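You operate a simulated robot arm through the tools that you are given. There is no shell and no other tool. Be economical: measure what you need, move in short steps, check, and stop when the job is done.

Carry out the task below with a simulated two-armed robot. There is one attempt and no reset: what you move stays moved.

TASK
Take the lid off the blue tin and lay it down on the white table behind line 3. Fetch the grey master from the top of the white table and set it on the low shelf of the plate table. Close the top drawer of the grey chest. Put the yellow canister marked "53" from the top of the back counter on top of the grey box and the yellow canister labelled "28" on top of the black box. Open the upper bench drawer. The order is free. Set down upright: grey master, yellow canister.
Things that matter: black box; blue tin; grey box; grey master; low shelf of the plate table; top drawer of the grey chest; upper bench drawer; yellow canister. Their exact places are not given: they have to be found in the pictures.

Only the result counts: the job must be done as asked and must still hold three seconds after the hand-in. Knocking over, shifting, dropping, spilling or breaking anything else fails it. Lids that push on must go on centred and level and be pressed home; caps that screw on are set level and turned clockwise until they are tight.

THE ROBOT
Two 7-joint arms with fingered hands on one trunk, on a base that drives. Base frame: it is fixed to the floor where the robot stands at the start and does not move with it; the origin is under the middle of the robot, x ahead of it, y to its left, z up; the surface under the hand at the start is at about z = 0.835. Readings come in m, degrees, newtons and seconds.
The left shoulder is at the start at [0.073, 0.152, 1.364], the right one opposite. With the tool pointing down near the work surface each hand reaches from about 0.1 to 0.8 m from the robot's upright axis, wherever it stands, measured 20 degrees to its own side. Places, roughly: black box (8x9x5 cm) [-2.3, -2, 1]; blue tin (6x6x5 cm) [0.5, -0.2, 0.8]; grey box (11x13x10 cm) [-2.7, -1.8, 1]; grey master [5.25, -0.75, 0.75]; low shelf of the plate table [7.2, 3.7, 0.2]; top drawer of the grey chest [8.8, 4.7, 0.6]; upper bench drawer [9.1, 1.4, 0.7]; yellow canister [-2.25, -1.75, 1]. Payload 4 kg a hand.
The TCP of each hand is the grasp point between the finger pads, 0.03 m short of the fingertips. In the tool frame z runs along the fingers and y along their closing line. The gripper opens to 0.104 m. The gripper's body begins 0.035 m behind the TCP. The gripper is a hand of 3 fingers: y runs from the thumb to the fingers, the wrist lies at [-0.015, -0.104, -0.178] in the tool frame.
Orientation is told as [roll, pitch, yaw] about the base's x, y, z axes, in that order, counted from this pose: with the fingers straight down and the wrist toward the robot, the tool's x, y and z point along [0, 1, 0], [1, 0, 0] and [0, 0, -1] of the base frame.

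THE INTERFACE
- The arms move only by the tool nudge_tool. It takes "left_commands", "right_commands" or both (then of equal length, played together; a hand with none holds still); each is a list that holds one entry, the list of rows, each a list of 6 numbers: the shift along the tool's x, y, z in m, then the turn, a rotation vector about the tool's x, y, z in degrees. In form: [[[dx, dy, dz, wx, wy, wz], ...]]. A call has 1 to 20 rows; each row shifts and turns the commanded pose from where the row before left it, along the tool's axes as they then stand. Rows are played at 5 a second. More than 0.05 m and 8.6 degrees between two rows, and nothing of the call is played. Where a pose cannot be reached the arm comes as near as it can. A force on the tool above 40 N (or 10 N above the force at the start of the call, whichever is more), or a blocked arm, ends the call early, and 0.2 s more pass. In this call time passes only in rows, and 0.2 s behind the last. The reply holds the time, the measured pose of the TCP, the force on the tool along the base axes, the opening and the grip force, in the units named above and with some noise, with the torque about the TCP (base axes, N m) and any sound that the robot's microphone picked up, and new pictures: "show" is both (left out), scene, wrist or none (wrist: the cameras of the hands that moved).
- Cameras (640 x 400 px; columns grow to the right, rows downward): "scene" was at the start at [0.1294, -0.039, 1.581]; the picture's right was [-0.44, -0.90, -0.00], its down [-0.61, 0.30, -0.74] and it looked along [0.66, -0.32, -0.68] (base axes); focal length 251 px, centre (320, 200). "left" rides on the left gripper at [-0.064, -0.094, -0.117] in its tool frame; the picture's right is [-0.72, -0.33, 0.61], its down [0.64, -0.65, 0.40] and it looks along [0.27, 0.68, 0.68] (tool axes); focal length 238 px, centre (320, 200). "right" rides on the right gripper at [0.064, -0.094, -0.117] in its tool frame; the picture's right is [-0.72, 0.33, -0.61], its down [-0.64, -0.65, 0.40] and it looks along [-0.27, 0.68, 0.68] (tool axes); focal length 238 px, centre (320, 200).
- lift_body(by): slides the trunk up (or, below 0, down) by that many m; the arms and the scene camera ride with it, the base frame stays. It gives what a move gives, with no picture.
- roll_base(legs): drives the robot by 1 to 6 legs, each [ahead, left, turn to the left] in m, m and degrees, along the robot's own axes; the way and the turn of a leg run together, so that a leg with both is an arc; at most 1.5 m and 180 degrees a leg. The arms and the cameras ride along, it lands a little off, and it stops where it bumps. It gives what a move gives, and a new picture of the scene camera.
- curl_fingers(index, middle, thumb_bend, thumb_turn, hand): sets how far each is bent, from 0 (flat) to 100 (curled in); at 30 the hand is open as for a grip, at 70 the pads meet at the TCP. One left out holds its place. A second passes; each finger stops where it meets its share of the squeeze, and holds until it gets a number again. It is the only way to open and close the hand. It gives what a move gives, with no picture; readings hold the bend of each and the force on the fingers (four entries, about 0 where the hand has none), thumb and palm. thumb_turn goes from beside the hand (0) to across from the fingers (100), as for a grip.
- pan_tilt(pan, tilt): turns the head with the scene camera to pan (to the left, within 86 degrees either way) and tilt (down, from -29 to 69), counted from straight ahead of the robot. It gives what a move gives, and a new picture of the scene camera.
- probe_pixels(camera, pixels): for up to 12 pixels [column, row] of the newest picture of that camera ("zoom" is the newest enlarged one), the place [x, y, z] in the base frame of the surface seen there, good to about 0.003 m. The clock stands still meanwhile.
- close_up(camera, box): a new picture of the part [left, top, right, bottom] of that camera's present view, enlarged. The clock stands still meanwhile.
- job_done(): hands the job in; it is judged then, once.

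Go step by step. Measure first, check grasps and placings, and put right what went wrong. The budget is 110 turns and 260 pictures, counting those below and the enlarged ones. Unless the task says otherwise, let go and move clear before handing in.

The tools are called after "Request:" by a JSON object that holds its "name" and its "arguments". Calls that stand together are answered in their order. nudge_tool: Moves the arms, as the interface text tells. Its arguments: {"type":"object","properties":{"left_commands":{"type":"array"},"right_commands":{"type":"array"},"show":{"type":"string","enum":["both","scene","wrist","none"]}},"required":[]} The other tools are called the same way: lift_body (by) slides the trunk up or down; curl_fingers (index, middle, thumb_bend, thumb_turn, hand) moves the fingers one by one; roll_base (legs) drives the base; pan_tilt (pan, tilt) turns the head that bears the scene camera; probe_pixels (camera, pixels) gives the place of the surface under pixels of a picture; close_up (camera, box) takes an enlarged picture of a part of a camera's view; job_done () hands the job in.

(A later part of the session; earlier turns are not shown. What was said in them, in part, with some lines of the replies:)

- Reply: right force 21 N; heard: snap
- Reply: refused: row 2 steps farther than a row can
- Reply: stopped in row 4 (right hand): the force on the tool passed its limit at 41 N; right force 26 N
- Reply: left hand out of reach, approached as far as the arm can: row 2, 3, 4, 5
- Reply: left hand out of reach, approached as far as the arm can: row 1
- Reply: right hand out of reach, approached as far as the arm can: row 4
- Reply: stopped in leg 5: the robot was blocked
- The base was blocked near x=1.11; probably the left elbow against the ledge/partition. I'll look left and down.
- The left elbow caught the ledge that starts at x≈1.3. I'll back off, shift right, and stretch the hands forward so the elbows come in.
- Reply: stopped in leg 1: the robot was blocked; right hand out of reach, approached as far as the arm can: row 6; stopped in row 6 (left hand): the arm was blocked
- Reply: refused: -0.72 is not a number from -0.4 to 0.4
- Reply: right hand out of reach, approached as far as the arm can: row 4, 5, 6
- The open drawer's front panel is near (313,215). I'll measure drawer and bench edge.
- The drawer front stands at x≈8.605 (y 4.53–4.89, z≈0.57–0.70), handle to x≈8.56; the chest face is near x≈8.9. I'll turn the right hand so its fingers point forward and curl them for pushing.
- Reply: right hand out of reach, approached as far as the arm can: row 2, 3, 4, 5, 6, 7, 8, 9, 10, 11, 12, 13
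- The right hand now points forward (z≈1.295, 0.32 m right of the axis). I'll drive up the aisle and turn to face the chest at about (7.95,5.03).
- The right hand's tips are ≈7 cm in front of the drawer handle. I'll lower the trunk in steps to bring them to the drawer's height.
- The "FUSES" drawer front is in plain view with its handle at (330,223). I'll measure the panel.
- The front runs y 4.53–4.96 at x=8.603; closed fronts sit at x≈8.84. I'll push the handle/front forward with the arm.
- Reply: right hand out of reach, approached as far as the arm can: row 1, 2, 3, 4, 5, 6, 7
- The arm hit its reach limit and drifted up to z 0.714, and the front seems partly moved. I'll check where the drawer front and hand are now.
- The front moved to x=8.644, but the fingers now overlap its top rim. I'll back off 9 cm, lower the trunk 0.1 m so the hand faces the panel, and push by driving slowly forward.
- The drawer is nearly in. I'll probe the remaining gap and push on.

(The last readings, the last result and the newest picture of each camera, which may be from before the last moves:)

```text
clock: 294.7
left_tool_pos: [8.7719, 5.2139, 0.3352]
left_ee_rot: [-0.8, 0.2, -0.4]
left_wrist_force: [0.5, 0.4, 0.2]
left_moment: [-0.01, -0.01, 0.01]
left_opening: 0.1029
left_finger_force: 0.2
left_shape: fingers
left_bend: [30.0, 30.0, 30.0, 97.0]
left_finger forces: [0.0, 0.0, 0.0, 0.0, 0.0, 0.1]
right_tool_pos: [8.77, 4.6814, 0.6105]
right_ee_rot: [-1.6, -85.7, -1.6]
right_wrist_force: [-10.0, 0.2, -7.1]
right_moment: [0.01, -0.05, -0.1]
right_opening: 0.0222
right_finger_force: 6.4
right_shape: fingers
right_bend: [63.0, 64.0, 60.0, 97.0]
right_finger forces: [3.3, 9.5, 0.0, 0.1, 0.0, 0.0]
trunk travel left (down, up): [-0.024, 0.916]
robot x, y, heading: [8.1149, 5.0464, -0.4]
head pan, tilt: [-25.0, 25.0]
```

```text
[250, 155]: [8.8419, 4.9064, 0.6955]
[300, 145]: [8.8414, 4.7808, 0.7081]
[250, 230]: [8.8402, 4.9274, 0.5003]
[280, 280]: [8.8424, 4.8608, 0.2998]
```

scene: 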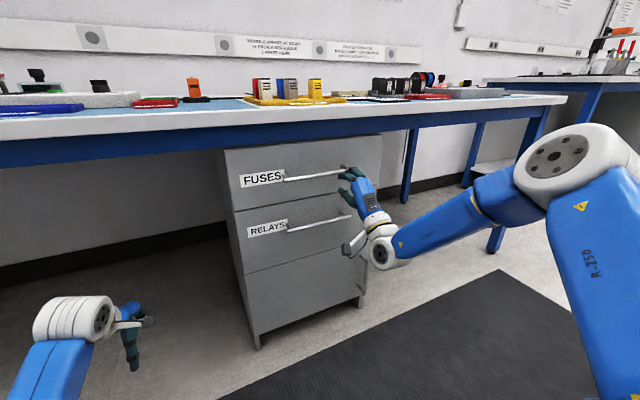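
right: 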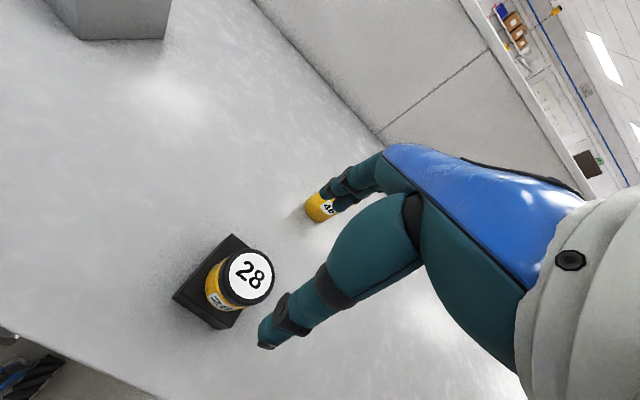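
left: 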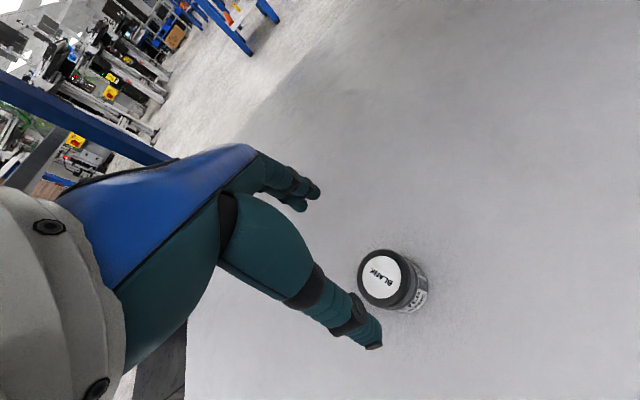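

The drawer is flush (front x=8.841, same as the one below). I'll back off, raise the trunk and drive down the aisle toward the bench drawer at y≈1.4.

Request:
{"name": "roll_base", "arguments": {"legs": [[-0.12, 0, 0]]}}

Request:
{"name": "lift_body", "arguments": {"by": 0.4}}

Request:
{"name": "lift_body", "arguments": {"by": 0.35}}

Request:
{"name": "roll_base", "arguments": {"legs": [[0, 0, -90], [0, 0.13, 0], [1.5, 0, 0], [1.2, 0, 0]]}}

Request:
{"name": "pan_tilt", "arguments": {"pan": 35, "tilt": 35}}

```text
clock: 295.9
left_tool_pos: [8.6531, 5.2152, 0.3363]
left_ee_rot: [-0.9, 0.0, -0.7]
left_wrist_force: [-0.3, -0.1, 0.2]
left_moment: [-0.01, 0.03, 0.04]
left_opening: 0.1029
left_finger_force: 0.2
left_shape: fingers
left_bend: [30.0, 30.0, 30.0, 97.0]
left_finger forces: [0.1, 0.1, 0.0, 0.0, 0.0, 0.0]
right_tool_pos: [8.6493, 4.6831, 0.6121]
right_ee_rot: [-2.3, -85.9, -0.9]
right_wrist_force: [-0.1, 0.9, 0.5]
right_moment: [0.01, 0.01, -0.02]
right_opening: 0.0262
right_finger_force: 0.1
right_shape: fingers
right_bend: [60.0, 60.0, 60.0, 97.0]
right_finger forces: [0.0, 0.1, 0.0, 0.0, 0.0, 0.0]
trunk travel left (down, up): [-0.024, 0.916]
robot x, y, heading: [7.9926, 5.0487, -0.9]
head pan, tilt: [-25.0, 25.0]
```

scene: 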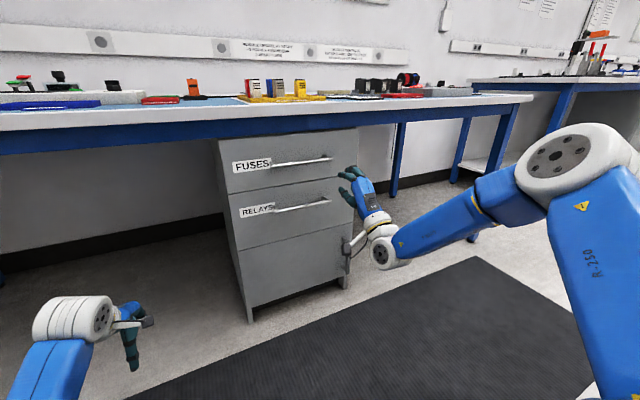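

```text
clock: 299.8
left_tool_pos: [8.6536, 5.2155, 0.7381]
left_ee_rot: [-0.8, 0.0, -0.7]
left_wrist_force: [-0.2, -0.5, -0.1]
left_moment: [0.02, 0.01, 0.0]
left_opening: 0.103
left_finger_force: 0.1
left_shape: fingers
left_bend: [30.0, 30.0, 30.0, 97.0]
left_finger forces: [0.0, 0.0, 0.1, 0.0, 0.0, 0.0]
right_tool_pos: [8.6485, 4.6802, 1.0125]
right_ee_rot: [-2.2, -86.0, -1.1]
right_wrist_force: [0.5, -0.2, -0.2]
right_moment: [0.03, -0.01, 0.02]
right_opening: 0.0261
right_finger_force: 0.1
right_shape: fingers
right_bend: [60.0, 60.0, 60.0, 97.0]
right_finger forces: [0.0, 0.0, 0.0, 0.0, 0.0, 0.0]
trunk travel left (down, up): [-0.424, 0.516]
robot x, y, heading: [7.9952, 5.0521, -0.6]
head pan, tilt: [-25.0, 25.0]
```

```text
clock: 303.2
left_tool_pos: [8.6539, 5.2149, 1.0878]
left_ee_rot: [-0.8, -0.1, -0.5]
left_wrist_force: [0.4, 0.0, 0.1]
left_moment: [-0.01, 0.0, -0.01]
left_opening: 0.1025
left_finger_force: 0.1
left_shape: fingers
left_bend: [30.0, 30.0, 30.0, 97.0]
left_finger forces: [0.0, 0.0, 0.0, 0.1, 0.0, 0.1]
right_tool_pos: [8.649, 4.6808, 1.3634]
right_ee_rot: [-2.2, -86.1, -1.0]
right_wrist_force: [0.4, 0.0, 0.1]
right_moment: [0.01, -0.03, 0.0]
right_opening: 0.0262
right_finger_force: 0.0
right_shape: fingers
right_bend: [60.0, 60.0, 60.0, 97.0]
right_finger forces: [0.0, 0.1, 0.0, 0.0, 0.0, 0.0]
trunk travel left (down, up): [-0.774, 0.166]
robot x, y, heading: [7.9924, 5.0514, -0.6]
head pan, tilt: [-25.0, 25.0]
```

```text
clock: 320.8
left_tool_pos: [8.3758, 1.7235, 1.0892]
left_ee_rot: [-1.0, -0.1, -88.0]
left_wrist_force: [-0.7, -1.0, -0.1]
left_moment: [-0.01, -0.02, 0.02]
left_opening: 0.1028
left_finger_force: 0.1
left_shape: fingers
left_bend: [30.0, 30.0, 30.0, 97.0]
left_finger forces: [0.1, 0.0, 0.0, 0.0, 0.1, 0.0]
right_tool_pos: [7.8423, 1.7049, 1.3641]
right_ee_rot: [-2.3, -86.1, -88.5]
right_wrist_force: [0.4, -0.8, 0.2]
right_moment: [0.02, 0.03, 0.04]
right_opening: 0.0262
right_finger_force: 0.0
right_shape: fingers
right_bend: [60.0, 60.0, 60.0, 97.0]
right_finger forces: [0.1, 0.0, 0.1, 0.1, 0.0, 0.1]
trunk travel left (down, up): [-0.774, 0.166]
robot x, y, heading: [8.1805, 2.3697, -88.1]
head pan, tilt: [-25.0, 25.0]
```

scene: 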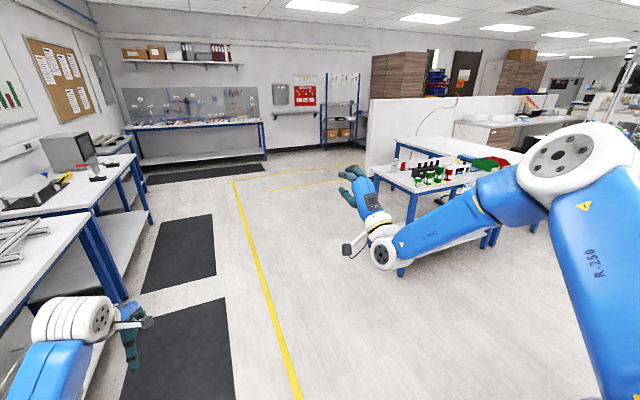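

```text
clock: 322.1
left_tool_pos: [8.3755, 1.7236, 1.0879]
left_ee_rot: [-1.0, -0.2, -88.0]
left_wrist_force: [-1.1, 0.3, 0.2]
left_moment: [0.02, -0.01, 0.02]
left_opening: 0.1029
left_finger_force: 0.0
left_shape: fingers
left_bend: [30.0, 30.0, 30.0, 97.0]
left_finger forces: [0.0, 0.1, 0.0, 0.0, 0.0, 0.0]
right_tool_pos: [7.8433, 1.7044, 1.3643]
right_ee_rot: [-2.1, -86.1, -88.5]
right_wrist_force: [-0.1, 0.0, 0.0]
right_moment: [0.0, 0.0, 0.04]
right_opening: 0.0262
right_finger_force: 0.0
right_shape: fingers
right_bend: [60.0, 60.0, 60.0, 97.0]
right_finger forces: [0.0, 0.0, 0.0, 0.0, 0.0, 0.0]
trunk travel left (down, up): [-0.774, 0.166]
robot x, y, heading: [8.183, 2.3715, -88.0]
head pan, tilt: [35.0, 35.0]
```

scene: 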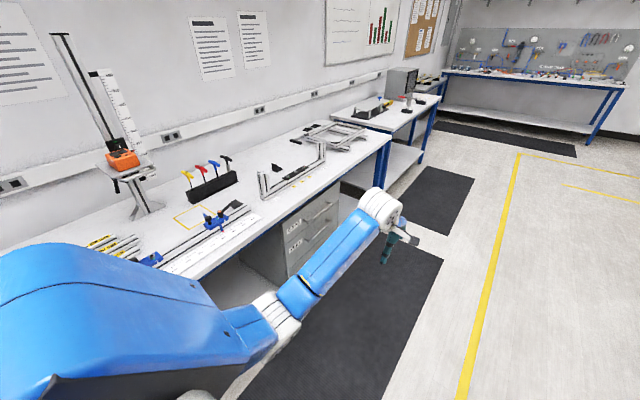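

A cabinet with two drawers sits under the bench at (312,225). I'll zoom and measure.

Request:
{"name": "close_up", "arguments": {"camera": "scene", "box": [260, 170, 380, 280]}}

Request:
{"name": "probe_pixels", "arguments": {"camera": "scene", "pixels": [[320, 213], [296, 232], [330, 200], [288, 225], [310, 245], [335, 210], [295, 222], [338, 192], [290, 260]]}}

```text
3.64 times, centred on (320, 225) of scene
```

zoom: 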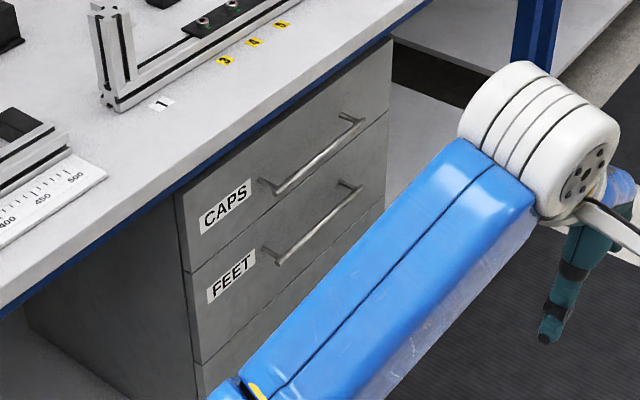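

```text
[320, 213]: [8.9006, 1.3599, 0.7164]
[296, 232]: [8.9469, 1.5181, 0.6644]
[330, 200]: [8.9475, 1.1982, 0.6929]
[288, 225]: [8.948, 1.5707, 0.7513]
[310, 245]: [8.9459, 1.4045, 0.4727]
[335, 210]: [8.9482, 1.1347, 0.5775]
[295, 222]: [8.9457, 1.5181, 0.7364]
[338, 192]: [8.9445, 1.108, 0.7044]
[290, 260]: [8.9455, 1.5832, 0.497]
```

The upper drawer "CAPS" has its front at x=8.946, y 1.10–1.60, with a bar handle at about (8.90,1.36,0.716). First I'll bring the right arm's commanded pose back into reach, in free space, and open its fingers.

Request:
{"name": "nudge_tool", "arguments": {"right_commands": [[[-0.015, 0.034, -0.008, 0, 0, 0], [-0.015, 0.034, -0.008, 0, 0, 0], [-0.015, 0.034, -0.008, 0, 0, 0], [-0.015, 0.034, -0.008, 0, 0, 0], [-0.015, 0.034, -0.008, 0, 0, 0], [-0.015, 0.034, -0.008, 0, 0, 0], [-0.015, 0.034, -0.008, 0, 0, 0], [-0.015, 0.034, -0.008, 0, 0, 0]]], "show": "none"}}

Request:
{"name": "curl_fingers", "arguments": {"hand": "right", "index": 35, "middle": 35, "thumb_bend": 35}}

```text
clock: 323.9
left_tool_pos: [8.3739, 1.7239, 1.0878]
left_ee_rot: [-0.9, -0.3, -88.1]
left_wrist_force: [-0.4, -0.5, 0.3]
left_moment: [0.02, -0.03, 0.03]
left_opening: 0.103
left_finger_force: 0.1
left_shape: fingers
left_bend: [30.0, 30.0, 30.0, 97.0]
left_finger forces: [0.0, 0.0, 0.1, 0.0, 0.0, 0.0]
right_tool_pos: [7.7225, 1.7541, 1.6397]
right_ee_rot: [-1.6, -86.0, -89.2]
right_wrist_force: [-0.1, 0.5, -0.9]
right_moment: [-0.01, 0.01, 0.0]
right_opening: 0.0262
right_finger_force: 0.0
right_shape: fingers
right_bend: [60.0, 60.0, 60.0, 97.0]
right_finger forces: [0.0, 0.0, 0.0, 0.1, 0.0, 0.0]
trunk travel left (down, up): [-0.774, 0.166]
robot x, y, heading: [8.1803, 2.3722, -88.1]
head pan, tilt: [35.0, 35.0]
```

```text
clock: 324.9
left_tool_pos: [8.3758, 1.7241, 1.0885]
left_ee_rot: [-0.9, -0.2, -88.0]
left_wrist_force: [-0.7, 0.1, 0.0]
left_moment: [0.03, 0.0, 0.03]
left_opening: 0.1031
left_finger_force: 0.1
left_shape: fingers
left_bend: [30.0, 30.0, 30.0, 97.0]
left_finger forces: [0.0, 0.0, 0.1, 0.0, 0.0, 0.0]
right_tool_pos: [7.7233, 1.7525, 1.6402]
right_ee_rot: [-2.2, -86.1, -88.6]
right_wrist_force: [0.2, -0.2, -0.3]
right_moment: [0.01, 0.01, 0.0]
right_opening: 0.09
right_finger_force: 0.0
right_shape: fingers
right_bend: [35.0, 35.0, 35.0, 97.0]
right_finger forces: [0.0, 0.0, 0.1, 0.0, 0.0, 0.0]
trunk travel left (down, up): [-0.774, 0.166]
robot x, y, heading: [8.1804, 2.3688, -88.2]
head pan, tilt: [35.0, 35.0]
```

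The arm follows commands exactly again. I'll bring the right hand down 0.14 m and inward, and pull the left hand back 0.2 m.

Request:
{"name": "nudge_tool", "arguments": {"right_commands": [[[0.02, -0.028, 0, 0, 0, 0], [0.02, -0.028, 0, 0, 0, 0], [0.02, -0.028, 0, 0, 0, 0], [0.02, -0.028, 0, 0, 0, 0], [0.02, -0.028, 0, 0, 0, 0], [0, 0, 0, -4, 0, 0]]], "left_commands": [[[0, -0.035, 0, 0, 0, 0], [0, -0.035, 0, 0, 0, 0], [0, -0.035, 0, 0, 0, 0], [0, -0.035, 0, 0, 0, 0], [0, -0.035, 0, 0, 0, 0], [0, -0.035, 0, 0, 0, 0]]], "show": "none"}}

```text
clock: 326.3
left_tool_pos: [8.3678, 1.9334, 1.0898]
left_ee_rot: [-0.8, -0.3, -88.0]
left_wrist_force: [-0.8, -0.9, -0.4]
left_moment: [0.04, -0.01, 0.01]
left_opening: 0.1026
left_finger_force: 0.2
left_shape: fingers
left_bend: [30.0, 30.0, 30.0, 97.0]
left_finger forces: [0.1, 0.1, 0.0, 0.1, 0.0, 0.0]
right_tool_pos: [7.8238, 1.7619, 1.5017]
right_ee_rot: [-156.5, -89.8, 65.8]
right_wrist_force: [-0.4, 0.6, -0.1]
right_moment: [0.02, 0.01, -0.01]
right_opening: 0.0902
right_finger_force: 0.1
right_shape: fingers
right_bend: [35.0, 35.0, 35.0, 97.0]
right_finger forces: [0.1, 0.0, 0.1, 0.0, 0.1, 0.0]
trunk travel left (down, up): [-0.774, 0.166]
robot x, y, heading: [8.1801, 2.3723, -88.4]
head pan, tilt: [35.0, 35.0]
```

The right hand is level, 0.61 m ahead and 0.356 m right. I'll turn to face the bench and line up so the hand is opposite the handle.

Request:
{"name": "roll_base", "arguments": {"legs": [[0, 0, 88.3], [-0.05, -0.65, 0]]}}

Request:
{"name": "pan_tilt", "arguments": {"pan": -25, "tilt": 40}}

```text
clock: 333.6
left_tool_pos: [8.5586, 1.8917, 1.0885]
left_ee_rot: [-1.1, -0.2, -1.9]
left_wrist_force: [-0.1, 0.9, -0.7]
left_moment: [-0.01, -0.02, -0.01]
left_opening: 0.1028
left_finger_force: 0.0
left_shape: fingers
left_bend: [30.0, 30.0, 30.0, 97.0]
left_finger forces: [0.0, 0.1, 0.0, 0.0, 0.1, 0.0]
right_tool_pos: [8.6944, 1.3392, 1.5024]
right_ee_rot: [-109.2, -89.6, 104.6]
right_wrist_force: [-0.3, 0.7, -0.8]
right_moment: [-0.01, 0.04, 0.01]
right_opening: 0.0904
right_finger_force: 0.0
right_shape: fingers
right_bend: [35.0, 35.0, 35.0, 97.0]
right_finger forces: [0.0, 0.0, 0.0, 0.0, 0.0, 0.0]
trunk travel left (down, up): [-0.774, 0.166]
robot x, y, heading: [8.1068, 1.7311, -1.8]
head pan, tilt: [35.0, 35.0]
```

scene: 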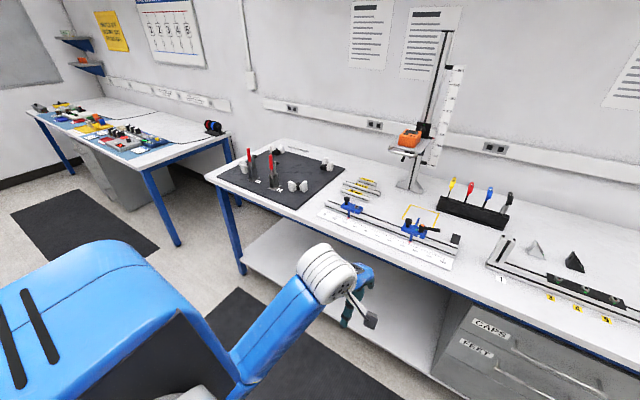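

```text
clock: 334.9
left_tool_pos: [8.5569, 1.8869, 1.0893]
left_ee_rot: [-0.7, -0.4, -1.7]
left_wrist_force: [-0.7, -0.4, -0.4]
left_moment: [0.0, 0.03, -0.03]
left_opening: 0.1028
left_finger_force: 0.0
left_shape: fingers
left_bend: [30.0, 30.0, 30.0, 97.0]
left_finger forces: [0.0, 0.0, 0.0, 0.1, 0.0, 0.0]
right_tool_pos: [8.6946, 1.335, 1.5007]
right_ee_rot: [-147.7, -89.9, 143.2]
right_wrist_force: [0.4, -0.3, 1.2]
right_moment: [0.0, 0.01, 0.02]
right_opening: 0.0902
right_finger_force: 0.2
right_shape: fingers
right_bend: [35.0, 35.0, 35.0, 97.0]
right_finger forces: [0.0, 0.0, 0.1, 0.0, 0.1, 0.1]
trunk travel left (down, up): [-0.774, 0.166]
robot x, y, heading: [8.1078, 1.7278, -1.9]
head pan, tilt: [-25.0, 40.0]
```

scene: 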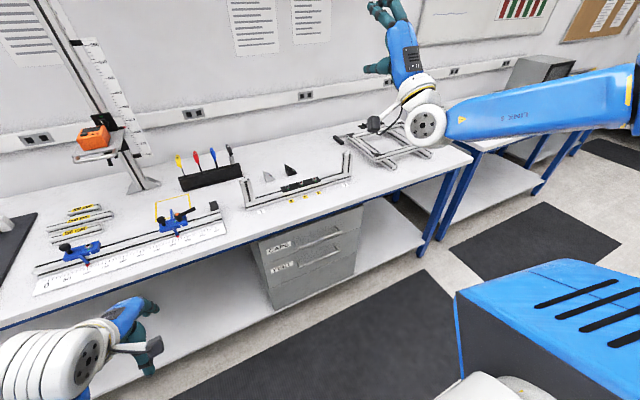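

I'll correct the 1.9° heading error (bringing the hand to y≈1.357) and lower the trunk to drawer height.

Request:
{"name": "roll_base", "arguments": {"legs": [[0, 0, 1.9]]}}

Request:
{"name": "lift_body", "arguments": {"by": -0.4}}

Request:
{"name": "lift_body", "arguments": {"by": -0.372}}

Request:
{"name": "pan_tilt", "arguments": {"pan": -30, "tilt": 15}}

Request:
{"name": "close_up", "arguments": {"camera": "scene", "box": [200, 100, 440, 250]}}

```text
clock: 335.7
left_tool_pos: [8.552, 1.9035, 1.0903]
left_ee_rot: [-0.9, -0.3, 0.0]
left_wrist_force: [-0.1, 0.4, -0.3]
left_moment: [-0.04, 0.0, -0.01]
left_opening: 0.1029
left_finger_force: 0.1
left_shape: fingers
left_bend: [30.0, 30.0, 30.0, 97.0]
left_finger forces: [0.1, 0.1, 0.1, 0.1, 0.1, 0.1]
right_tool_pos: [8.7066, 1.3544, 1.5021]
right_ee_rot: [-137.5, -89.8, 135.0]
right_wrist_force: [0.0, -0.3, 0.8]
right_moment: [-0.02, 0.02, 0.02]
right_opening: 0.0903
right_finger_force: 0.1
right_shape: fingers
right_bend: [35.0, 35.0, 35.0, 97.0]
right_finger forces: [0.0, 0.0, 0.0, 0.1, 0.0, 0.0]
trunk travel left (down, up): [-0.774, 0.166]
robot x, y, heading: [8.1073, 1.7273, 0.2]
head pan, tilt: [-25.0, 40.0]
```

scene: 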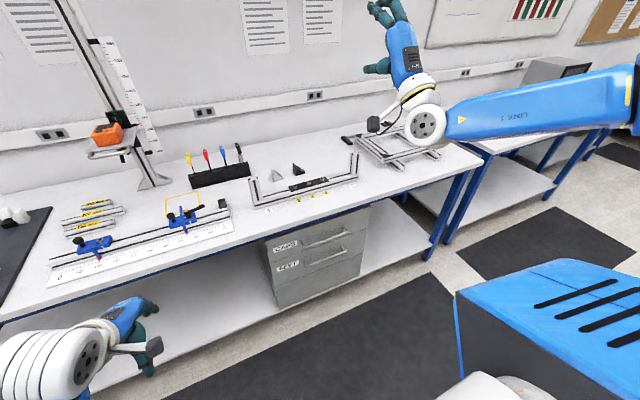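

```text
clock: 339.5
left_tool_pos: [8.5502, 1.9029, 0.6905]
left_ee_rot: [-0.9, -0.3, 0.1]
left_wrist_force: [0.8, 0.0, 0.3]
left_moment: [-0.02, 0.03, 0.05]
left_opening: 0.1029
left_finger_force: 0.0
left_shape: fingers
left_bend: [30.0, 30.0, 30.0, 97.0]
left_finger forces: [0.0, 0.0, 0.0, 0.0, 0.0, 0.0]
right_tool_pos: [8.7042, 1.3544, 1.1011]
right_ee_rot: [-144.4, -89.7, 142.0]
right_wrist_force: [-0.8, 0.0, -0.4]
right_moment: [0.0, -0.02, 0.0]
right_opening: 0.0905
right_finger_force: 0.1
right_shape: fingers
right_bend: [35.0, 35.0, 35.0, 97.0]
right_finger forces: [0.1, 0.1, 0.0, 0.0, 0.0, 0.1]
trunk travel left (down, up): [-0.374, 0.566]
robot x, y, heading: [8.1076, 1.7329, -0.1]
head pan, tilt: [-25.0, 40.0]
```

```text
clock: 343.1
left_tool_pos: [8.5504, 1.9045, 0.3175]
left_ee_rot: [-0.9, -0.3, 0.2]
left_wrist_force: [-0.1, 0.8, 0.5]
left_moment: [0.01, 0.02, -0.01]
left_opening: 0.103
left_finger_force: 0.1
left_shape: fingers
left_bend: [30.0, 30.0, 30.0, 97.0]
left_finger forces: [0.0, 0.0, 0.0, 0.0, 0.0, 0.0]
right_tool_pos: [8.7049, 1.356, 0.7293]
right_ee_rot: [-144.7, -89.7, 142.1]
right_wrist_force: [0.6, 0.0, -0.4]
right_moment: [0.04, 0.02, -0.02]
right_opening: 0.0901
right_finger_force: 0.1
right_shape: fingers
right_bend: [35.0, 35.0, 35.0, 97.0]
right_finger forces: [0.0, 0.0, 0.1, 0.0, 0.0, 0.1]
trunk travel left (down, up): [-0.002, 0.938]
robot x, y, heading: [8.1099, 1.7304, 0.1]
head pan, tilt: [-25.0, 40.0]
```

```text
clock: 344.0
left_tool_pos: [8.5503, 1.9036, 0.3165]
left_ee_rot: [-0.8, -0.2, 0.1]
left_wrist_force: [-0.1, -0.2, -0.1]
left_moment: [0.0, -0.02, 0.01]
left_opening: 0.1028
left_finger_force: 0.1
left_shape: fingers
left_bend: [30.0, 30.0, 30.0, 97.0]
left_finger forces: [0.0, 0.0, 0.0, 0.0, 0.1, 0.0]
right_tool_pos: [8.7053, 1.3557, 0.7304]
right_ee_rot: [-144.3, -89.9, 141.6]
right_wrist_force: [-0.9, 0.1, -0.1]
right_moment: [0.02, -0.01, 0.01]
right_opening: 0.0902
right_finger_force: 0.2
right_shape: fingers
right_bend: [35.0, 35.0, 35.0, 97.0]
right_finger forces: [0.0, 0.0, 0.1, 0.0, 0.0, 0.0]
trunk travel left (down, up): [-0.002, 0.938]
robot x, y, heading: [8.1076, 1.732, -0.1]
head pan, tilt: [-30.0, 15.0]
```

scene: 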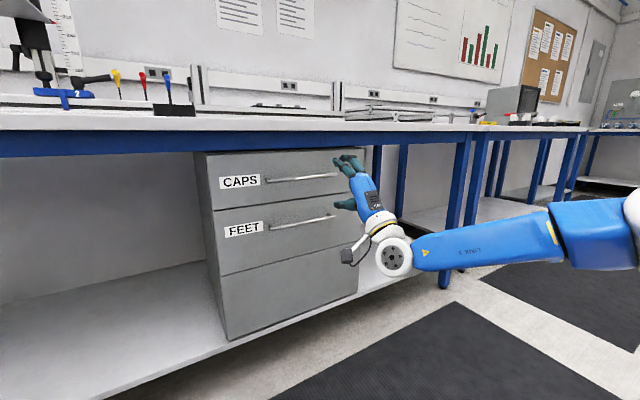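

```text
2.67 times, centred on (320, 175) of scene
```

zoom: 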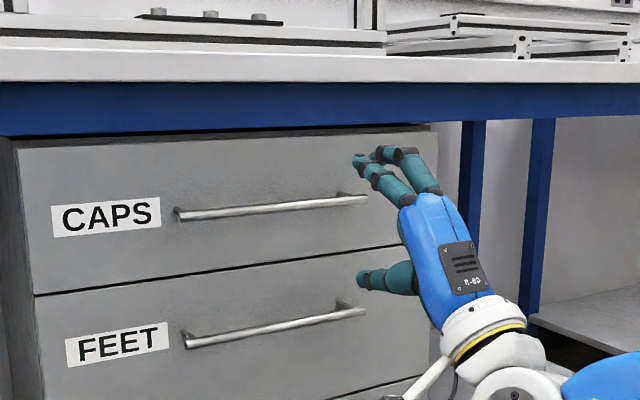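

The hand faces the upper ("CAPS") handle. I'll probe the handle's bar precisely.

Request:
{"name": "probe_pixels", "arguments": {"camera": "zoom", "pixels": [[200, 213], [270, 207], [330, 201], [358, 198], [270, 180], [270, 255], [270, 100], [390, 185], [360, 162], [372, 280]]}}

```text
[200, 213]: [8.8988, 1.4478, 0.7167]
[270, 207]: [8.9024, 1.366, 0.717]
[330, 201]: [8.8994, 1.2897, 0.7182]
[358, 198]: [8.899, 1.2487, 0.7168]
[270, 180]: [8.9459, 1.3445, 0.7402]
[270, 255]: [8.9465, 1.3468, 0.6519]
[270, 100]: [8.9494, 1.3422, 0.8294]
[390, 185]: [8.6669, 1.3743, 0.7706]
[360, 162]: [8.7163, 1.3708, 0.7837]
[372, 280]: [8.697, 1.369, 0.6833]
```

The bar is at x≈8.90, z≈0.717, spanning y 1.24–1.46. I'll half-close the fingers, lower 13 mm, drive 0.12 m closer and check.

Request:
{"name": "curl_fingers", "arguments": {"hand": "right", "index": 47, "middle": 47, "thumb_bend": 47}}

Request:
{"name": "nudge_tool", "arguments": {"right_commands": [[[0, -0.013, 0, 0, 0, 0]]], "show": "none"}}

Request:
{"name": "roll_base", "arguments": {"legs": [[0.12, 0, 0]]}}

Request:
{"name": "close_up", "arguments": {"camera": "scene", "box": [200, 100, 440, 250]}}

Request:
{"name": "close_up", "arguments": {"camera": "right", "box": [100, 60, 500, 360]}}

```text
clock: 345.0
left_tool_pos: [8.551, 1.9037, 0.317]
left_ee_rot: [-1.0, -0.3, 0.2]
left_wrist_force: [0.2, 0.3, 0.0]
left_moment: [0.0, 0.01, -0.01]
left_opening: 0.1027
left_finger_force: 0.1
left_shape: fingers
left_bend: [30.0, 30.0, 30.0, 97.0]
left_finger forces: [0.0, 0.1, 0.0, 0.0, 0.0, 0.1]
right_tool_pos: [8.7048, 1.355, 0.729]
right_ee_rot: [-143.8, -89.8, 141.3]
right_wrist_force: [-0.3, -0.4, 0.0]
right_moment: [0.02, -0.05, 0.02]
right_opening: 0.0604
right_finger_force: 0.1
right_shape: fingers
right_bend: [47.0, 47.0, 47.0, 97.0]
right_finger forces: [0.1, 0.0, 0.1, 0.0, 0.0, 0.0]
trunk travel left (down, up): [-0.002, 0.938]
robot x, y, heading: [8.1073, 1.7338, 0.1]
head pan, tilt: [-30.0, 15.0]
```

```text
clock: 345.4
left_tool_pos: [8.551, 1.9033, 0.317]
left_ee_rot: [-0.9, -0.3, 0.1]
left_wrist_force: [-0.1, -0.1, 0.4]
left_moment: [-0.02, 0.03, -0.03]
left_opening: 0.1028
left_finger_force: 0.1
left_shape: fingers
left_bend: [30.0, 30.0, 30.0, 97.0]
left_finger forces: [0.0, 0.1, 0.1, 0.1, 0.1, 0.0]
right_tool_pos: [8.704, 1.3561, 0.718]
right_ee_rot: [-150.4, -89.7, 147.8]
right_wrist_force: [-0.3, -0.3, 0.9]
right_moment: [0.01, 0.02, 0.0]
right_opening: 0.0606
right_finger_force: 0.0
right_shape: fingers
right_bend: [47.0, 47.0, 47.0, 97.0]
right_finger forces: [0.0, 0.0, 0.1, 0.0, 0.1, 0.0]
trunk travel left (down, up): [-0.002, 0.938]
robot x, y, heading: [8.111, 1.7279, 0.0]
head pan, tilt: [-30.0, 15.0]
```

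```text
clock: 346.6
left_tool_pos: [8.669, 1.9028, 0.317]
left_ee_rot: [-1.0, -0.3, 0.1]
left_wrist_force: [-1.6, -0.2, 0.2]
left_moment: [0.01, 0.01, -0.02]
left_opening: 0.1027
left_finger_force: 0.1
left_shape: fingers
left_bend: [30.0, 30.0, 30.0, 97.0]
left_finger forces: [0.0, 0.0, 0.0, 0.0, 0.0, 0.0]
right_tool_pos: [8.8216, 1.3546, 0.7168]
right_ee_rot: [-145.6, -89.9, 143.0]
right_wrist_force: [-0.4, 0.2, -0.5]
right_moment: [0.0, -0.02, -0.02]
right_opening: 0.0604
right_finger_force: 0.1
right_shape: fingers
right_bend: [47.0, 47.0, 47.0, 97.0]
right_finger forces: [0.0, 0.0, 0.1, 0.0, 0.0, 0.0]
trunk travel left (down, up): [-0.002, 0.938]
robot x, y, heading: [8.2247, 1.7278, 0.1]
head pan, tilt: [-30.0, 15.0]
```

scene: 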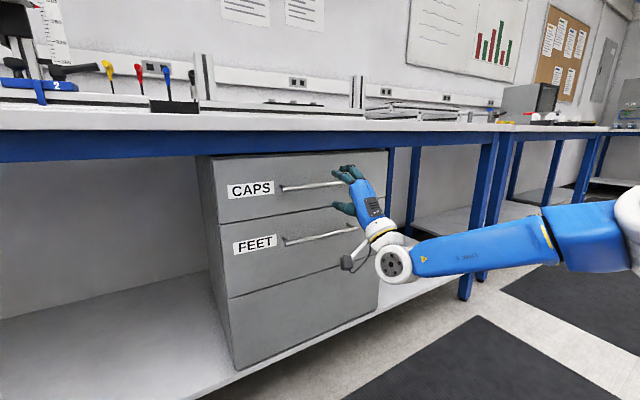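

```text
2.67 times, centred on (320, 175) of scene
```

zoom: 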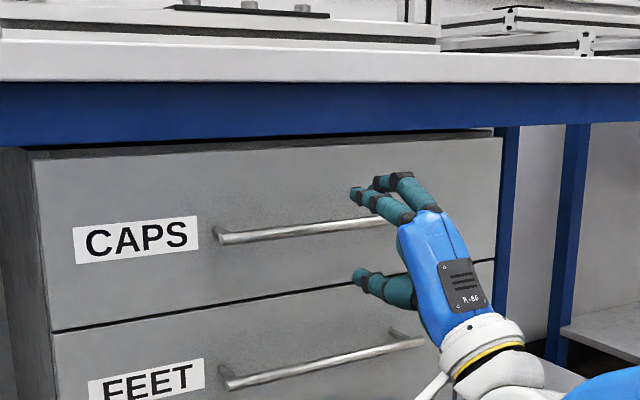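

```text
1.33 times, centred on (300, 210) of right
```

zoom: 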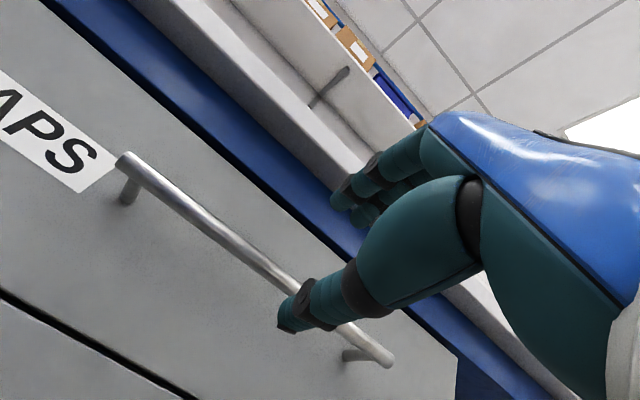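

The bar lies between thumb and fingers on the tool axis. I'll advance 7 cm and close on it.

Request:
{"name": "nudge_tool", "arguments": {"right_commands": [[[0, 0, 0.025, 0, 0, 0], [0, 0, 0.025, 0, 0, 0], [0, 0, 0.021, 0, 0, 0]]], "show": "none"}}

Request:
{"name": "curl_fingers", "arguments": {"hand": "right", "index": 85, "middle": 85, "thumb_bend": 80}}

Request:
{"name": "close_up", "arguments": {"camera": "right", "box": [100, 60, 500, 360]}}

```text
clock: 347.4
left_tool_pos: [8.6676, 1.9035, 0.3175]
left_ee_rot: [-0.9, -0.2, 0.0]
left_wrist_force: [0.5, 0.0, 0.2]
left_moment: [0.0, 0.0, 0.01]
left_opening: 0.1027
left_finger_force: 0.1
left_shape: fingers
left_bend: [30.0, 30.0, 30.0, 97.0]
left_finger forces: [0.1, 0.1, 0.0, 0.0, 0.1, 0.0]
right_tool_pos: [8.8928, 1.3527, 0.7172]
right_ee_rot: [-152.4, -89.7, 149.7]
right_wrist_force: [0.2, 0.3, 0.9]
right_moment: [0.0, -0.04, 0.01]
right_opening: 0.0604
right_finger_force: 0.1
right_shape: fingers
right_bend: [47.0, 47.0, 47.0, 97.0]
right_finger forces: [0.0, 0.1, 0.0, 0.1, 0.0, 0.0]
trunk travel left (down, up): [-0.002, 0.938]
robot x, y, heading: [8.2263, 1.7316, -0.0]
head pan, tilt: [-30.0, 15.0]
```

```text
clock: 348.4
left_tool_pos: [8.6673, 1.903, 0.3177]
left_ee_rot: [-0.8, -0.3, 0.1]
left_wrist_force: [0.6, 0.4, 0.3]
left_moment: [-0.01, 0.03, 0.01]
left_opening: 0.1028
left_finger_force: 0.1
left_shape: fingers
left_bend: [30.0, 30.0, 30.0, 97.0]
left_finger forces: [0.0, 0.0, 0.0, 0.0, 0.1, 0.1]
right_tool_pos: [8.8928, 1.3525, 0.7186]
right_ee_rot: [-155.3, -89.7, 152.6]
right_wrist_force: [-0.6, -0.5, 2.2]
right_moment: [-0.03, 0.03, 0.24]
right_opening: 0.0
right_finger_force: 19.4
right_shape: fingers
right_bend: [78.0, 82.0, 75.0, 97.0]
right_finger forces: [0.0, 11.2, 0.0, 0.1, 26.5, 0.0]
trunk travel left (down, up): [-0.002, 0.938]
robot x, y, heading: [8.2244, 1.7302, -0.2]
head pan, tilt: [-30.0, 15.0]
```

```text
1.33 times, centred on (300, 210) of right
```

zoom: 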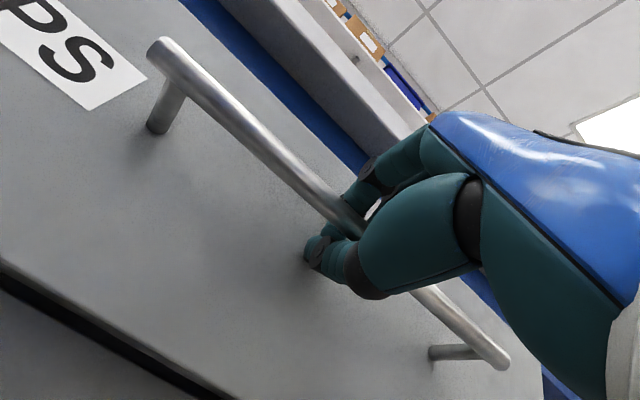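

The fingers wrap round the bar. I'll drive straight back to pull the drawer open.

Request:
{"name": "roll_base", "arguments": {"legs": [[-0.15, 0, 0]]}}

Request:
{"name": "probe_pixels", "arguments": {"camera": "scene", "pixels": [[245, 190], [240, 205], [225, 200], [290, 165], [255, 245]]}}

```text
clock: 349.8
left_tool_pos: [8.518, 1.9021, 0.317]
left_ee_rot: [-0.9, -0.3, 0.0]
left_wrist_force: [-0.9, 0.1, 0.3]
left_moment: [0.0, 0.01, 0.01]
left_opening: 0.1028
left_finger_force: 0.1
left_shape: fingers
left_bend: [30.0, 30.0, 30.0, 97.0]
left_finger forces: [0.0, 0.1, 0.1, 0.1, 0.0, 0.0]
right_tool_pos: [8.743, 1.3534, 0.7179]
right_ee_rot: [-134.4, -89.7, 131.8]
right_wrist_force: [-0.5, 3.3, -3.4]
right_moment: [-0.03, 0.2, 0.34]
right_opening: 0.0
right_finger_force: 19.9
right_shape: fingers
right_bend: [78.0, 82.0, 74.0, 97.0]
right_finger forces: [0.1, 12.8, 0.1, 0.0, 26.5, 0.0]
trunk travel left (down, up): [-0.002, 0.938]
robot x, y, heading: [8.0806, 1.7345, -0.2]
head pan, tilt: [-30.0, 15.0]
```

scene: 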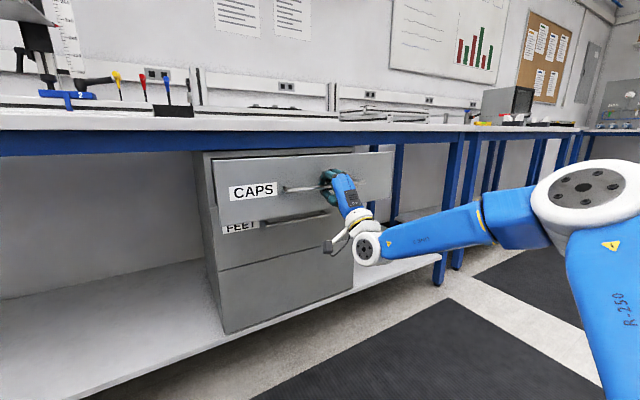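

```text
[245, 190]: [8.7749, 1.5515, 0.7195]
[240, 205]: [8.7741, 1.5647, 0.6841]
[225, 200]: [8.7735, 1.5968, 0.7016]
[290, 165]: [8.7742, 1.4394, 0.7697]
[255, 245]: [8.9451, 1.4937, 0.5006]
```

The drawer has come out 17 cm (front x=8.774). I'll pull another 13 cm.

Request:
{"name": "roll_base", "arguments": {"legs": [[-0.13, 0, 0]]}}

Request:
{"name": "probe_pixels", "arguments": {"camera": "scene", "pixels": [[245, 190], [240, 210], [290, 165], [255, 255]]}}

```text
clock: 351.1
left_tool_pos: [8.3918, 1.9016, 0.3172]
left_ee_rot: [-0.9, -0.3, -0.2]
left_wrist_force: [-0.3, 0.1, 0.0]
left_moment: [-0.04, 0.03, -0.03]
left_opening: 0.1027
left_finger_force: 0.0
left_shape: fingers
left_bend: [30.0, 30.0, 30.0, 97.0]
left_finger forces: [0.0, 0.0, 0.0, 0.1, 0.1, 0.0]
right_tool_pos: [8.6132, 1.3513, 0.7177]
right_ee_rot: [-134.2, -89.7, 131.4]
right_wrist_force: [-1.0, 5.0, -2.9]
right_moment: [0.02, 0.14, 0.34]
right_opening: 0.0
right_finger_force: 21.7
right_shape: fingers
right_bend: [78.0, 82.0, 74.0, 97.0]
right_finger forces: [0.0, 13.9, 0.0, 0.0, 28.6, 0.0]
trunk travel left (down, up): [-0.002, 0.938]
robot x, y, heading: [7.9511, 1.7297, -0.4]
head pan, tilt: [-30.0, 15.0]
```

scene: 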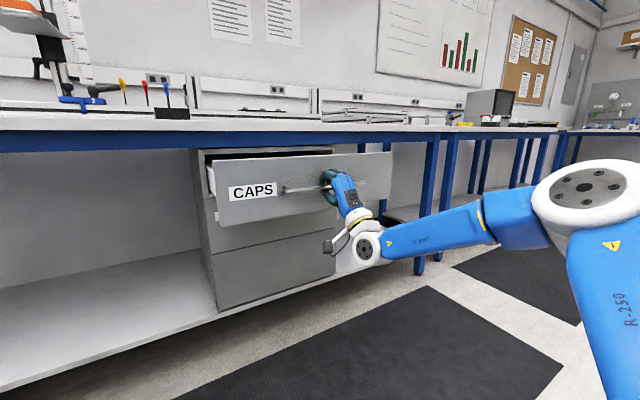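

```text
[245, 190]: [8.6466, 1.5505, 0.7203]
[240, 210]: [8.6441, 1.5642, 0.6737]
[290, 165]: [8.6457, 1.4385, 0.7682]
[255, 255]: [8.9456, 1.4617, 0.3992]
```

It is open 30 cm. I'll try a few centimetres more to feel for the stop.

Request:
{"name": "roll_base", "arguments": {"legs": [[-0.06, 0, 0]]}}

Request:
{"name": "probe_pixels", "arguments": {"camera": "scene", "pixels": [[245, 190], [240, 210], [290, 165], [255, 255]]}}

```text
clock: 352.1
left_tool_pos: [8.3327, 1.9031, 0.3189]
left_ee_rot: [-0.9, -0.4, 0.0]
left_wrist_force: [-0.1, -0.5, 0.1]
left_moment: [0.01, -0.01, -0.02]
left_opening: 0.1029
left_finger_force: 0.1
left_shape: fingers
left_bend: [30.0, 30.0, 30.0, 97.0]
left_finger forces: [0.1, 0.0, 0.0, 0.0, 0.1, 0.0]
right_tool_pos: [8.5589, 1.353, 0.7146]
right_ee_rot: [-32.0, -89.3, 29.3]
right_wrist_force: [32.1, -2.6, -1.7]
right_moment: [0.02, 0.08, 0.23]
right_opening: 0.0
right_finger_force: 11.3
right_shape: fingers
right_bend: [78.0, 74.0, 74.0, 97.0]
right_finger forces: [0.0, 23.9, 0.0, 0.0, 0.0, 0.1]
trunk travel left (down, up): [-0.002, 0.938]
robot x, y, heading: [7.8901, 1.7282, -0.2]
head pan, tilt: [-30.0, 15.0]
stopped in leg 1: the force on the tool passed its limit at 56 N (the readings are from after the stop); the commanded pose is now the measured one
```

scene: 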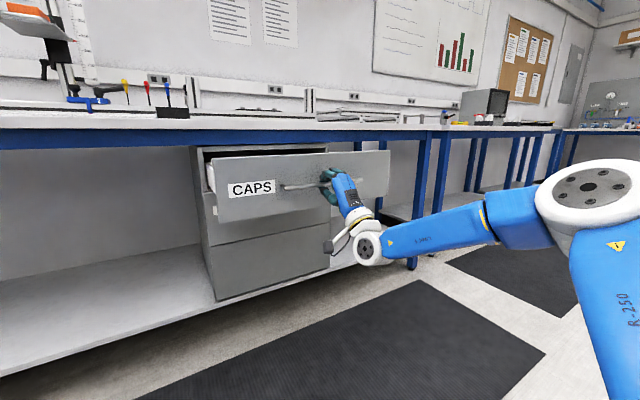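

```text
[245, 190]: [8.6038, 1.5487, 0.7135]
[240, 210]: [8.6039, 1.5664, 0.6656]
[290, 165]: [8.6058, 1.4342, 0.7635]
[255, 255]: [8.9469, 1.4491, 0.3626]
```

The drawer is at its stop (34 cm open). I'll open the hand to release the bar and back away.

Request:
{"name": "curl_fingers", "arguments": {"hand": "right", "index": 30, "middle": 30, "thumb_bend": 30}}

Request:
{"name": "nudge_tool", "arguments": {"right_commands": [[[0, 0, -0.02, 0, 0, 0], [0, 0, -0.03, 0, 0, 0], [0, 0, -0.03, 0, 0, 0]]], "show": "wrist"}}

Request:
{"name": "roll_base", "arguments": {"legs": [[-0.2, 0, 0]]}}

Request:
{"name": "probe_pixels", "arguments": {"camera": "scene", "pixels": [[245, 190], [290, 175], [245, 260]]}}

```text
clock: 353.1
left_tool_pos: [8.3307, 1.9028, 0.3204]
left_ee_rot: [-1.0, -0.6, -0.1]
left_wrist_force: [0.6, -0.4, 0.3]
left_moment: [0.02, -0.01, 0.01]
left_opening: 0.1028
left_finger_force: 0.1
left_shape: fingers
left_bend: [30.0, 30.0, 30.0, 97.0]
left_finger forces: [0.0, 0.1, 0.1, 0.0, 0.0, 0.0]
right_tool_pos: [8.555, 1.3528, 0.7191]
right_ee_rot: [-69.0, -89.6, 66.6]
right_wrist_force: [-0.3, 0.5, 0.2]
right_moment: [0.01, 0.03, -0.01]
right_opening: 0.1025
right_finger_force: 0.1
right_shape: fingers
right_bend: [30.0, 30.0, 30.0, 97.0]
right_finger forces: [0.1, 0.1, 0.1, 0.0, 0.0, 0.1]
trunk travel left (down, up): [-0.002, 0.938]
robot x, y, heading: [7.8891, 1.7287, 0.1]
head pan, tilt: [-30.0, 15.0]
```

```text
clock: 353.9
left_tool_pos: [8.3298, 1.9034, 0.3208]
left_ee_rot: [-0.8, -0.6, 0.0]
left_wrist_force: [-0.7, 0.3, 0.2]
left_moment: [-0.02, -0.04, -0.04]
left_opening: 0.1028
left_finger_force: 0.1
left_shape: fingers
left_bend: [30.0, 30.0, 30.0, 97.0]
left_finger forces: [0.0, 0.0, 0.0, 0.0, 0.1, 0.0]
right_tool_pos: [8.4734, 1.3564, 0.7194]
right_ee_rot: [-70.9, -89.7, 68.3]
right_wrist_force: [-0.7, 0.0, -0.5]
right_moment: [-0.02, 0.0, -0.02]
right_opening: 0.1028
right_finger_force: 0.0
right_shape: fingers
right_bend: [30.0, 30.0, 30.0, 97.0]
right_finger forces: [0.1, 0.0, 0.0, 0.0, 0.1, 0.0]
trunk travel left (down, up): [-0.002, 0.938]
robot x, y, heading: [7.8903, 1.731, 0.0]
head pan, tilt: [-30.0, 15.0]
```

right: 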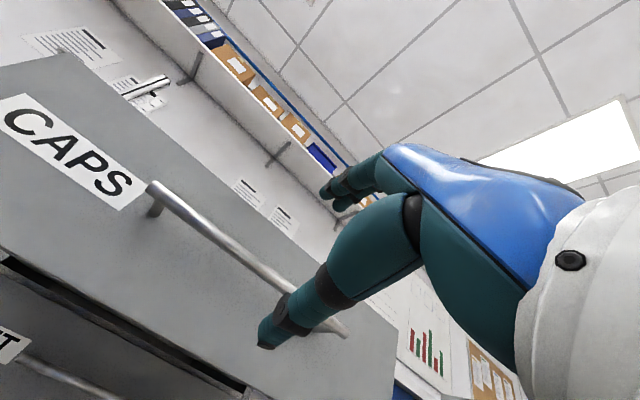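

```text
clock: 355.5
left_tool_pos: [8.1325, 1.9034, 0.3205]
left_ee_rot: [-1.0, -0.7, -0.2]
left_wrist_force: [0.2, -0.6, 0.0]
left_moment: [-0.02, 0.02, 0.01]
left_opening: 0.1031
left_finger_force: 0.1
left_shape: fingers
left_bend: [30.0, 30.0, 30.0, 97.0]
left_finger forces: [0.0, 0.1, 0.1, 0.1, 0.1, 0.0]
right_tool_pos: [8.2745, 1.3566, 0.7195]
right_ee_rot: [-68.2, -89.5, 65.6]
right_wrist_force: [0.1, 0.1, -0.6]
right_moment: [0.0, -0.01, 0.03]
right_opening: 0.1028
right_finger_force: 0.1
right_shape: fingers
right_bend: [30.0, 30.0, 30.0, 97.0]
right_finger forces: [0.0, 0.0, 0.0, 0.0, 0.1, 0.0]
trunk travel left (down, up): [-0.002, 0.938]
robot x, y, heading: [7.6951, 1.734, -0.1]
head pan, tilt: [-30.0, 15.0]
```

scene: 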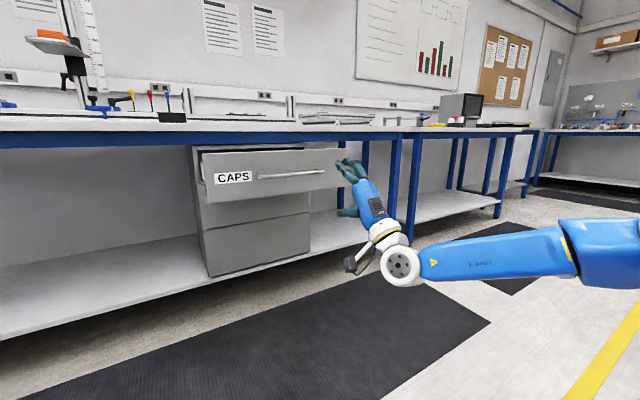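

```text
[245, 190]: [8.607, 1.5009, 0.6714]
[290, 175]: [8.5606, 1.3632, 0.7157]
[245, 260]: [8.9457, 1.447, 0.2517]
```

The drawer stays open (front x≈8.607). Before handing in I want to verify the line numbers near the far white table, so I'll raise the trunk and turn around to look.

Request:
{"name": "lift_body", "arguments": {"by": 0.4}}

Request:
{"name": "lift_body", "arguments": {"by": 0.4}}

Request:
{"name": "roll_base", "arguments": {"legs": [[0, 0, -90]]}}

Request:
{"name": "pan_tilt", "arguments": {"pan": -80, "tilt": 12}}

Request:
{"name": "close_up", "arguments": {"camera": "scene", "box": [160, 100, 480, 300]}}

```text
clock: 359.4
left_tool_pos: [8.1343, 1.9022, 0.7204]
left_ee_rot: [-0.7, -0.8, 0.0]
left_wrist_force: [-0.4, -1.0, 0.6]
left_moment: [0.02, -0.02, -0.01]
left_opening: 0.1029
left_finger_force: 0.2
left_shape: fingers
left_bend: [30.0, 30.0, 30.0, 97.0]
left_finger forces: [0.1, 0.0, 0.1, 0.0, 0.0, 0.0]
right_tool_pos: [8.2743, 1.3554, 1.1189]
right_ee_rot: [-72.2, -89.6, 69.5]
right_wrist_force: [0.1, -0.1, 0.4]
right_moment: [-0.03, 0.01, -0.02]
right_opening: 0.1028
right_finger_force: 0.1
right_shape: fingers
right_bend: [30.0, 30.0, 30.0, 97.0]
right_finger forces: [0.0, 0.1, 0.0, 0.1, 0.0, 0.1]
trunk travel left (down, up): [-0.402, 0.538]
robot x, y, heading: [7.6934, 1.7309, -0.1]
head pan, tilt: [-30.0, 15.0]
```

```text
clock: 363.2
left_tool_pos: [8.1335, 1.9011, 1.1209]
left_ee_rot: [-0.8, -0.7, 0.0]
left_wrist_force: [0.7, 0.4, -0.1]
left_moment: [-0.01, -0.02, -0.03]
left_opening: 0.1029
left_finger_force: 0.2
left_shape: fingers
left_bend: [30.0, 30.0, 30.0, 97.0]
left_finger forces: [0.0, 0.0, 0.0, 0.0, 0.0, 0.0]
right_tool_pos: [8.2754, 1.3549, 1.5206]
right_ee_rot: [-72.5, -89.6, 69.7]
right_wrist_force: [0.2, 0.0, 0.3]
right_moment: [-0.01, -0.05, 0.0]
right_opening: 0.1027
right_finger_force: 0.0
right_shape: fingers
right_bend: [30.0, 30.0, 30.0, 97.0]
right_finger forces: [0.1, 0.0, 0.0, 0.0, 0.0, 0.0]
trunk travel left (down, up): [-0.802, 0.138]
robot x, y, heading: [7.6911, 1.7311, -0.5]
head pan, tilt: [-30.0, 15.0]
```

```text
clock: 367.4
left_tool_pos: [7.865, 1.2897, 1.1196]
left_ee_rot: [-0.9, -0.6, -89.7]
left_wrist_force: [0.2, 0.2, -0.8]
left_moment: [0.01, 0.0, 0.03]
left_opening: 0.1026
left_finger_force: 0.0
left_shape: fingers
left_bend: [30.0, 30.0, 30.0, 97.0]
left_finger forces: [0.0, 0.0, 0.0, 0.0, 0.0, 0.0]
right_tool_pos: [7.3196, 1.1445, 1.5187]
right_ee_rot: [-72.5, -89.5, -19.9]
right_wrist_force: [-0.6, 0.9, 0.2]
right_moment: [0.01, -0.01, 0.03]
right_opening: 0.1027
right_finger_force: 0.2
right_shape: fingers
right_bend: [30.0, 30.0, 30.0, 97.0]
right_finger forces: [0.0, 0.0, 0.1, 0.0, 0.0, 0.0]
trunk travel left (down, up): [-0.802, 0.138]
robot x, y, heading: [7.6879, 1.7263, -90.3]
head pan, tilt: [-30.0, 15.0]
```

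scene: 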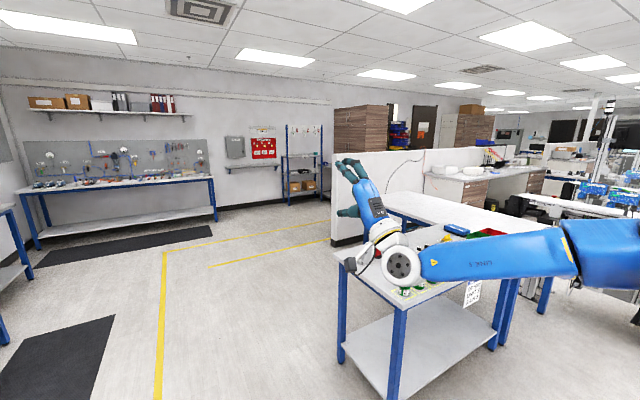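

```text
clock: 368.6
left_tool_pos: [7.8653, 1.2919, 1.1209]
left_ee_rot: [-0.9, -0.8, -89.6]
left_wrist_force: [0.1, 1.0, 0.6]
left_moment: [-0.03, 0.0, 0.0]
left_opening: 0.1028
left_finger_force: 0.2
left_shape: fingers
left_bend: [30.0, 30.0, 30.0, 97.0]
left_finger forces: [0.0, 0.1, 0.1, 0.0, 0.0, 0.1]
right_tool_pos: [7.3205, 1.146, 1.5203]
right_ee_rot: [-78.6, -89.6, -13.8]
right_wrist_force: [0.9, -0.2, 0.0]
right_moment: [0.02, 0.01, 0.01]
right_opening: 0.1029
right_finger_force: 0.1
right_shape: fingers
right_bend: [30.0, 30.0, 30.0, 97.0]
right_finger forces: [0.1, 0.0, 0.0, 0.0, 0.1, 0.0]
trunk travel left (down, up): [-0.802, 0.138]
robot x, y, heading: [7.6898, 1.7293, -89.9]
head pan, tilt: [-80.0, 12.0]
```

scene: 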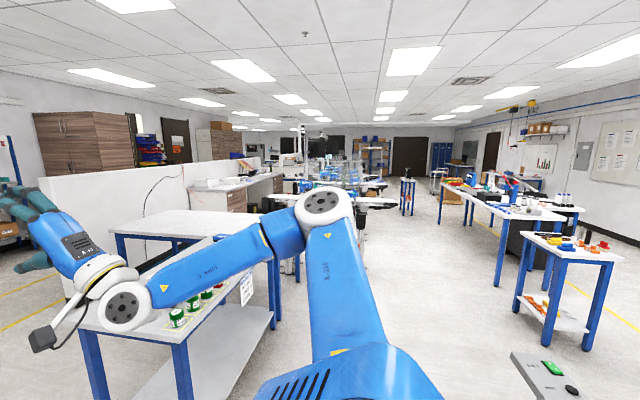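

```text
2.00 times, centred on (320, 200) of scene
```

zoom: 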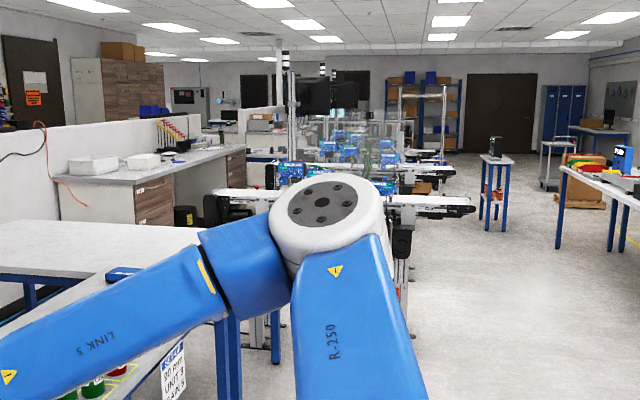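

A tag on the near table at (247,290) mentions a "…3"; I'll read it.

Request:
{"name": "close_up", "arguments": {"camera": "scene", "box": [215, 260, 279, 310]}}

Request:
{"name": "close_up", "arguments": {"camera": "scene", "box": [250, 140, 450, 265]}}

```text
8.00 times, centred on (247, 285) of scene
```

zoom: 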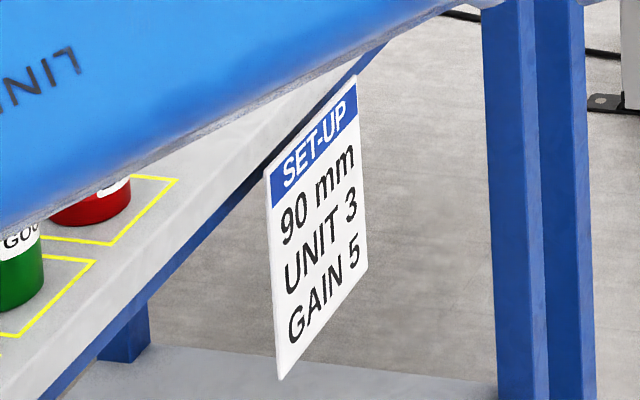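

```text
3.20 times, centred on (350, 202) of scene
```

zoom: 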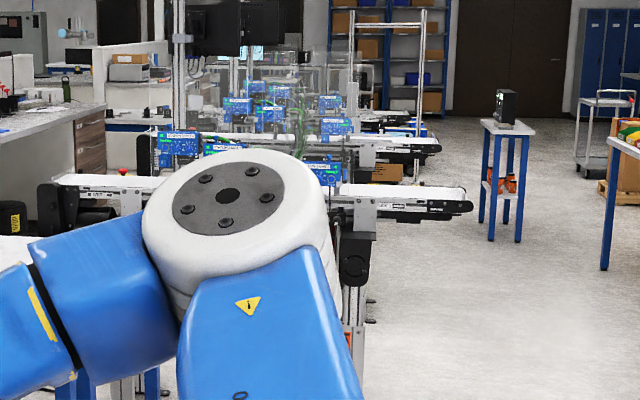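

The tag reads "SET-UP 90 mm / UNIT 3 / GAIN 5" and has nothing to do with the lines. The only LINE 3 sign I found is beside the starting table, where the lid lies. As far as the pictures show, every item is done and both hands are clear, so I'm handing in.

Request:
{"name": "job_done", "arguments": {}}

```text
The job is handed in.
```

I handed the job in with every item done; I haven't seen a verdict.

- **Lid:** it lies flat, knob up, on the starting table, which stands next to the machine marked LINE 3. I took that as the "white table behind line 3". I didn't read the signs on the other lines.
- **Grey master:** it stands upright on the low shelf of the plate table.
- **Grey chest:** the top drawer is shut, its front flush with the drawer below.
- **Canisters:** "53" stands on the grey box and "28" on the black box, both upright.
- **Bench:** the upper drawer ("CAPS") is open to its stop, about 34 cm.

**Arm caught on the way:** my left elbow got stuck against the ledge in the corridor and turned the robot by about 9°. The bins on the ledge and the bottle looked undisturbed, but I had no earlier measurement to compare with.
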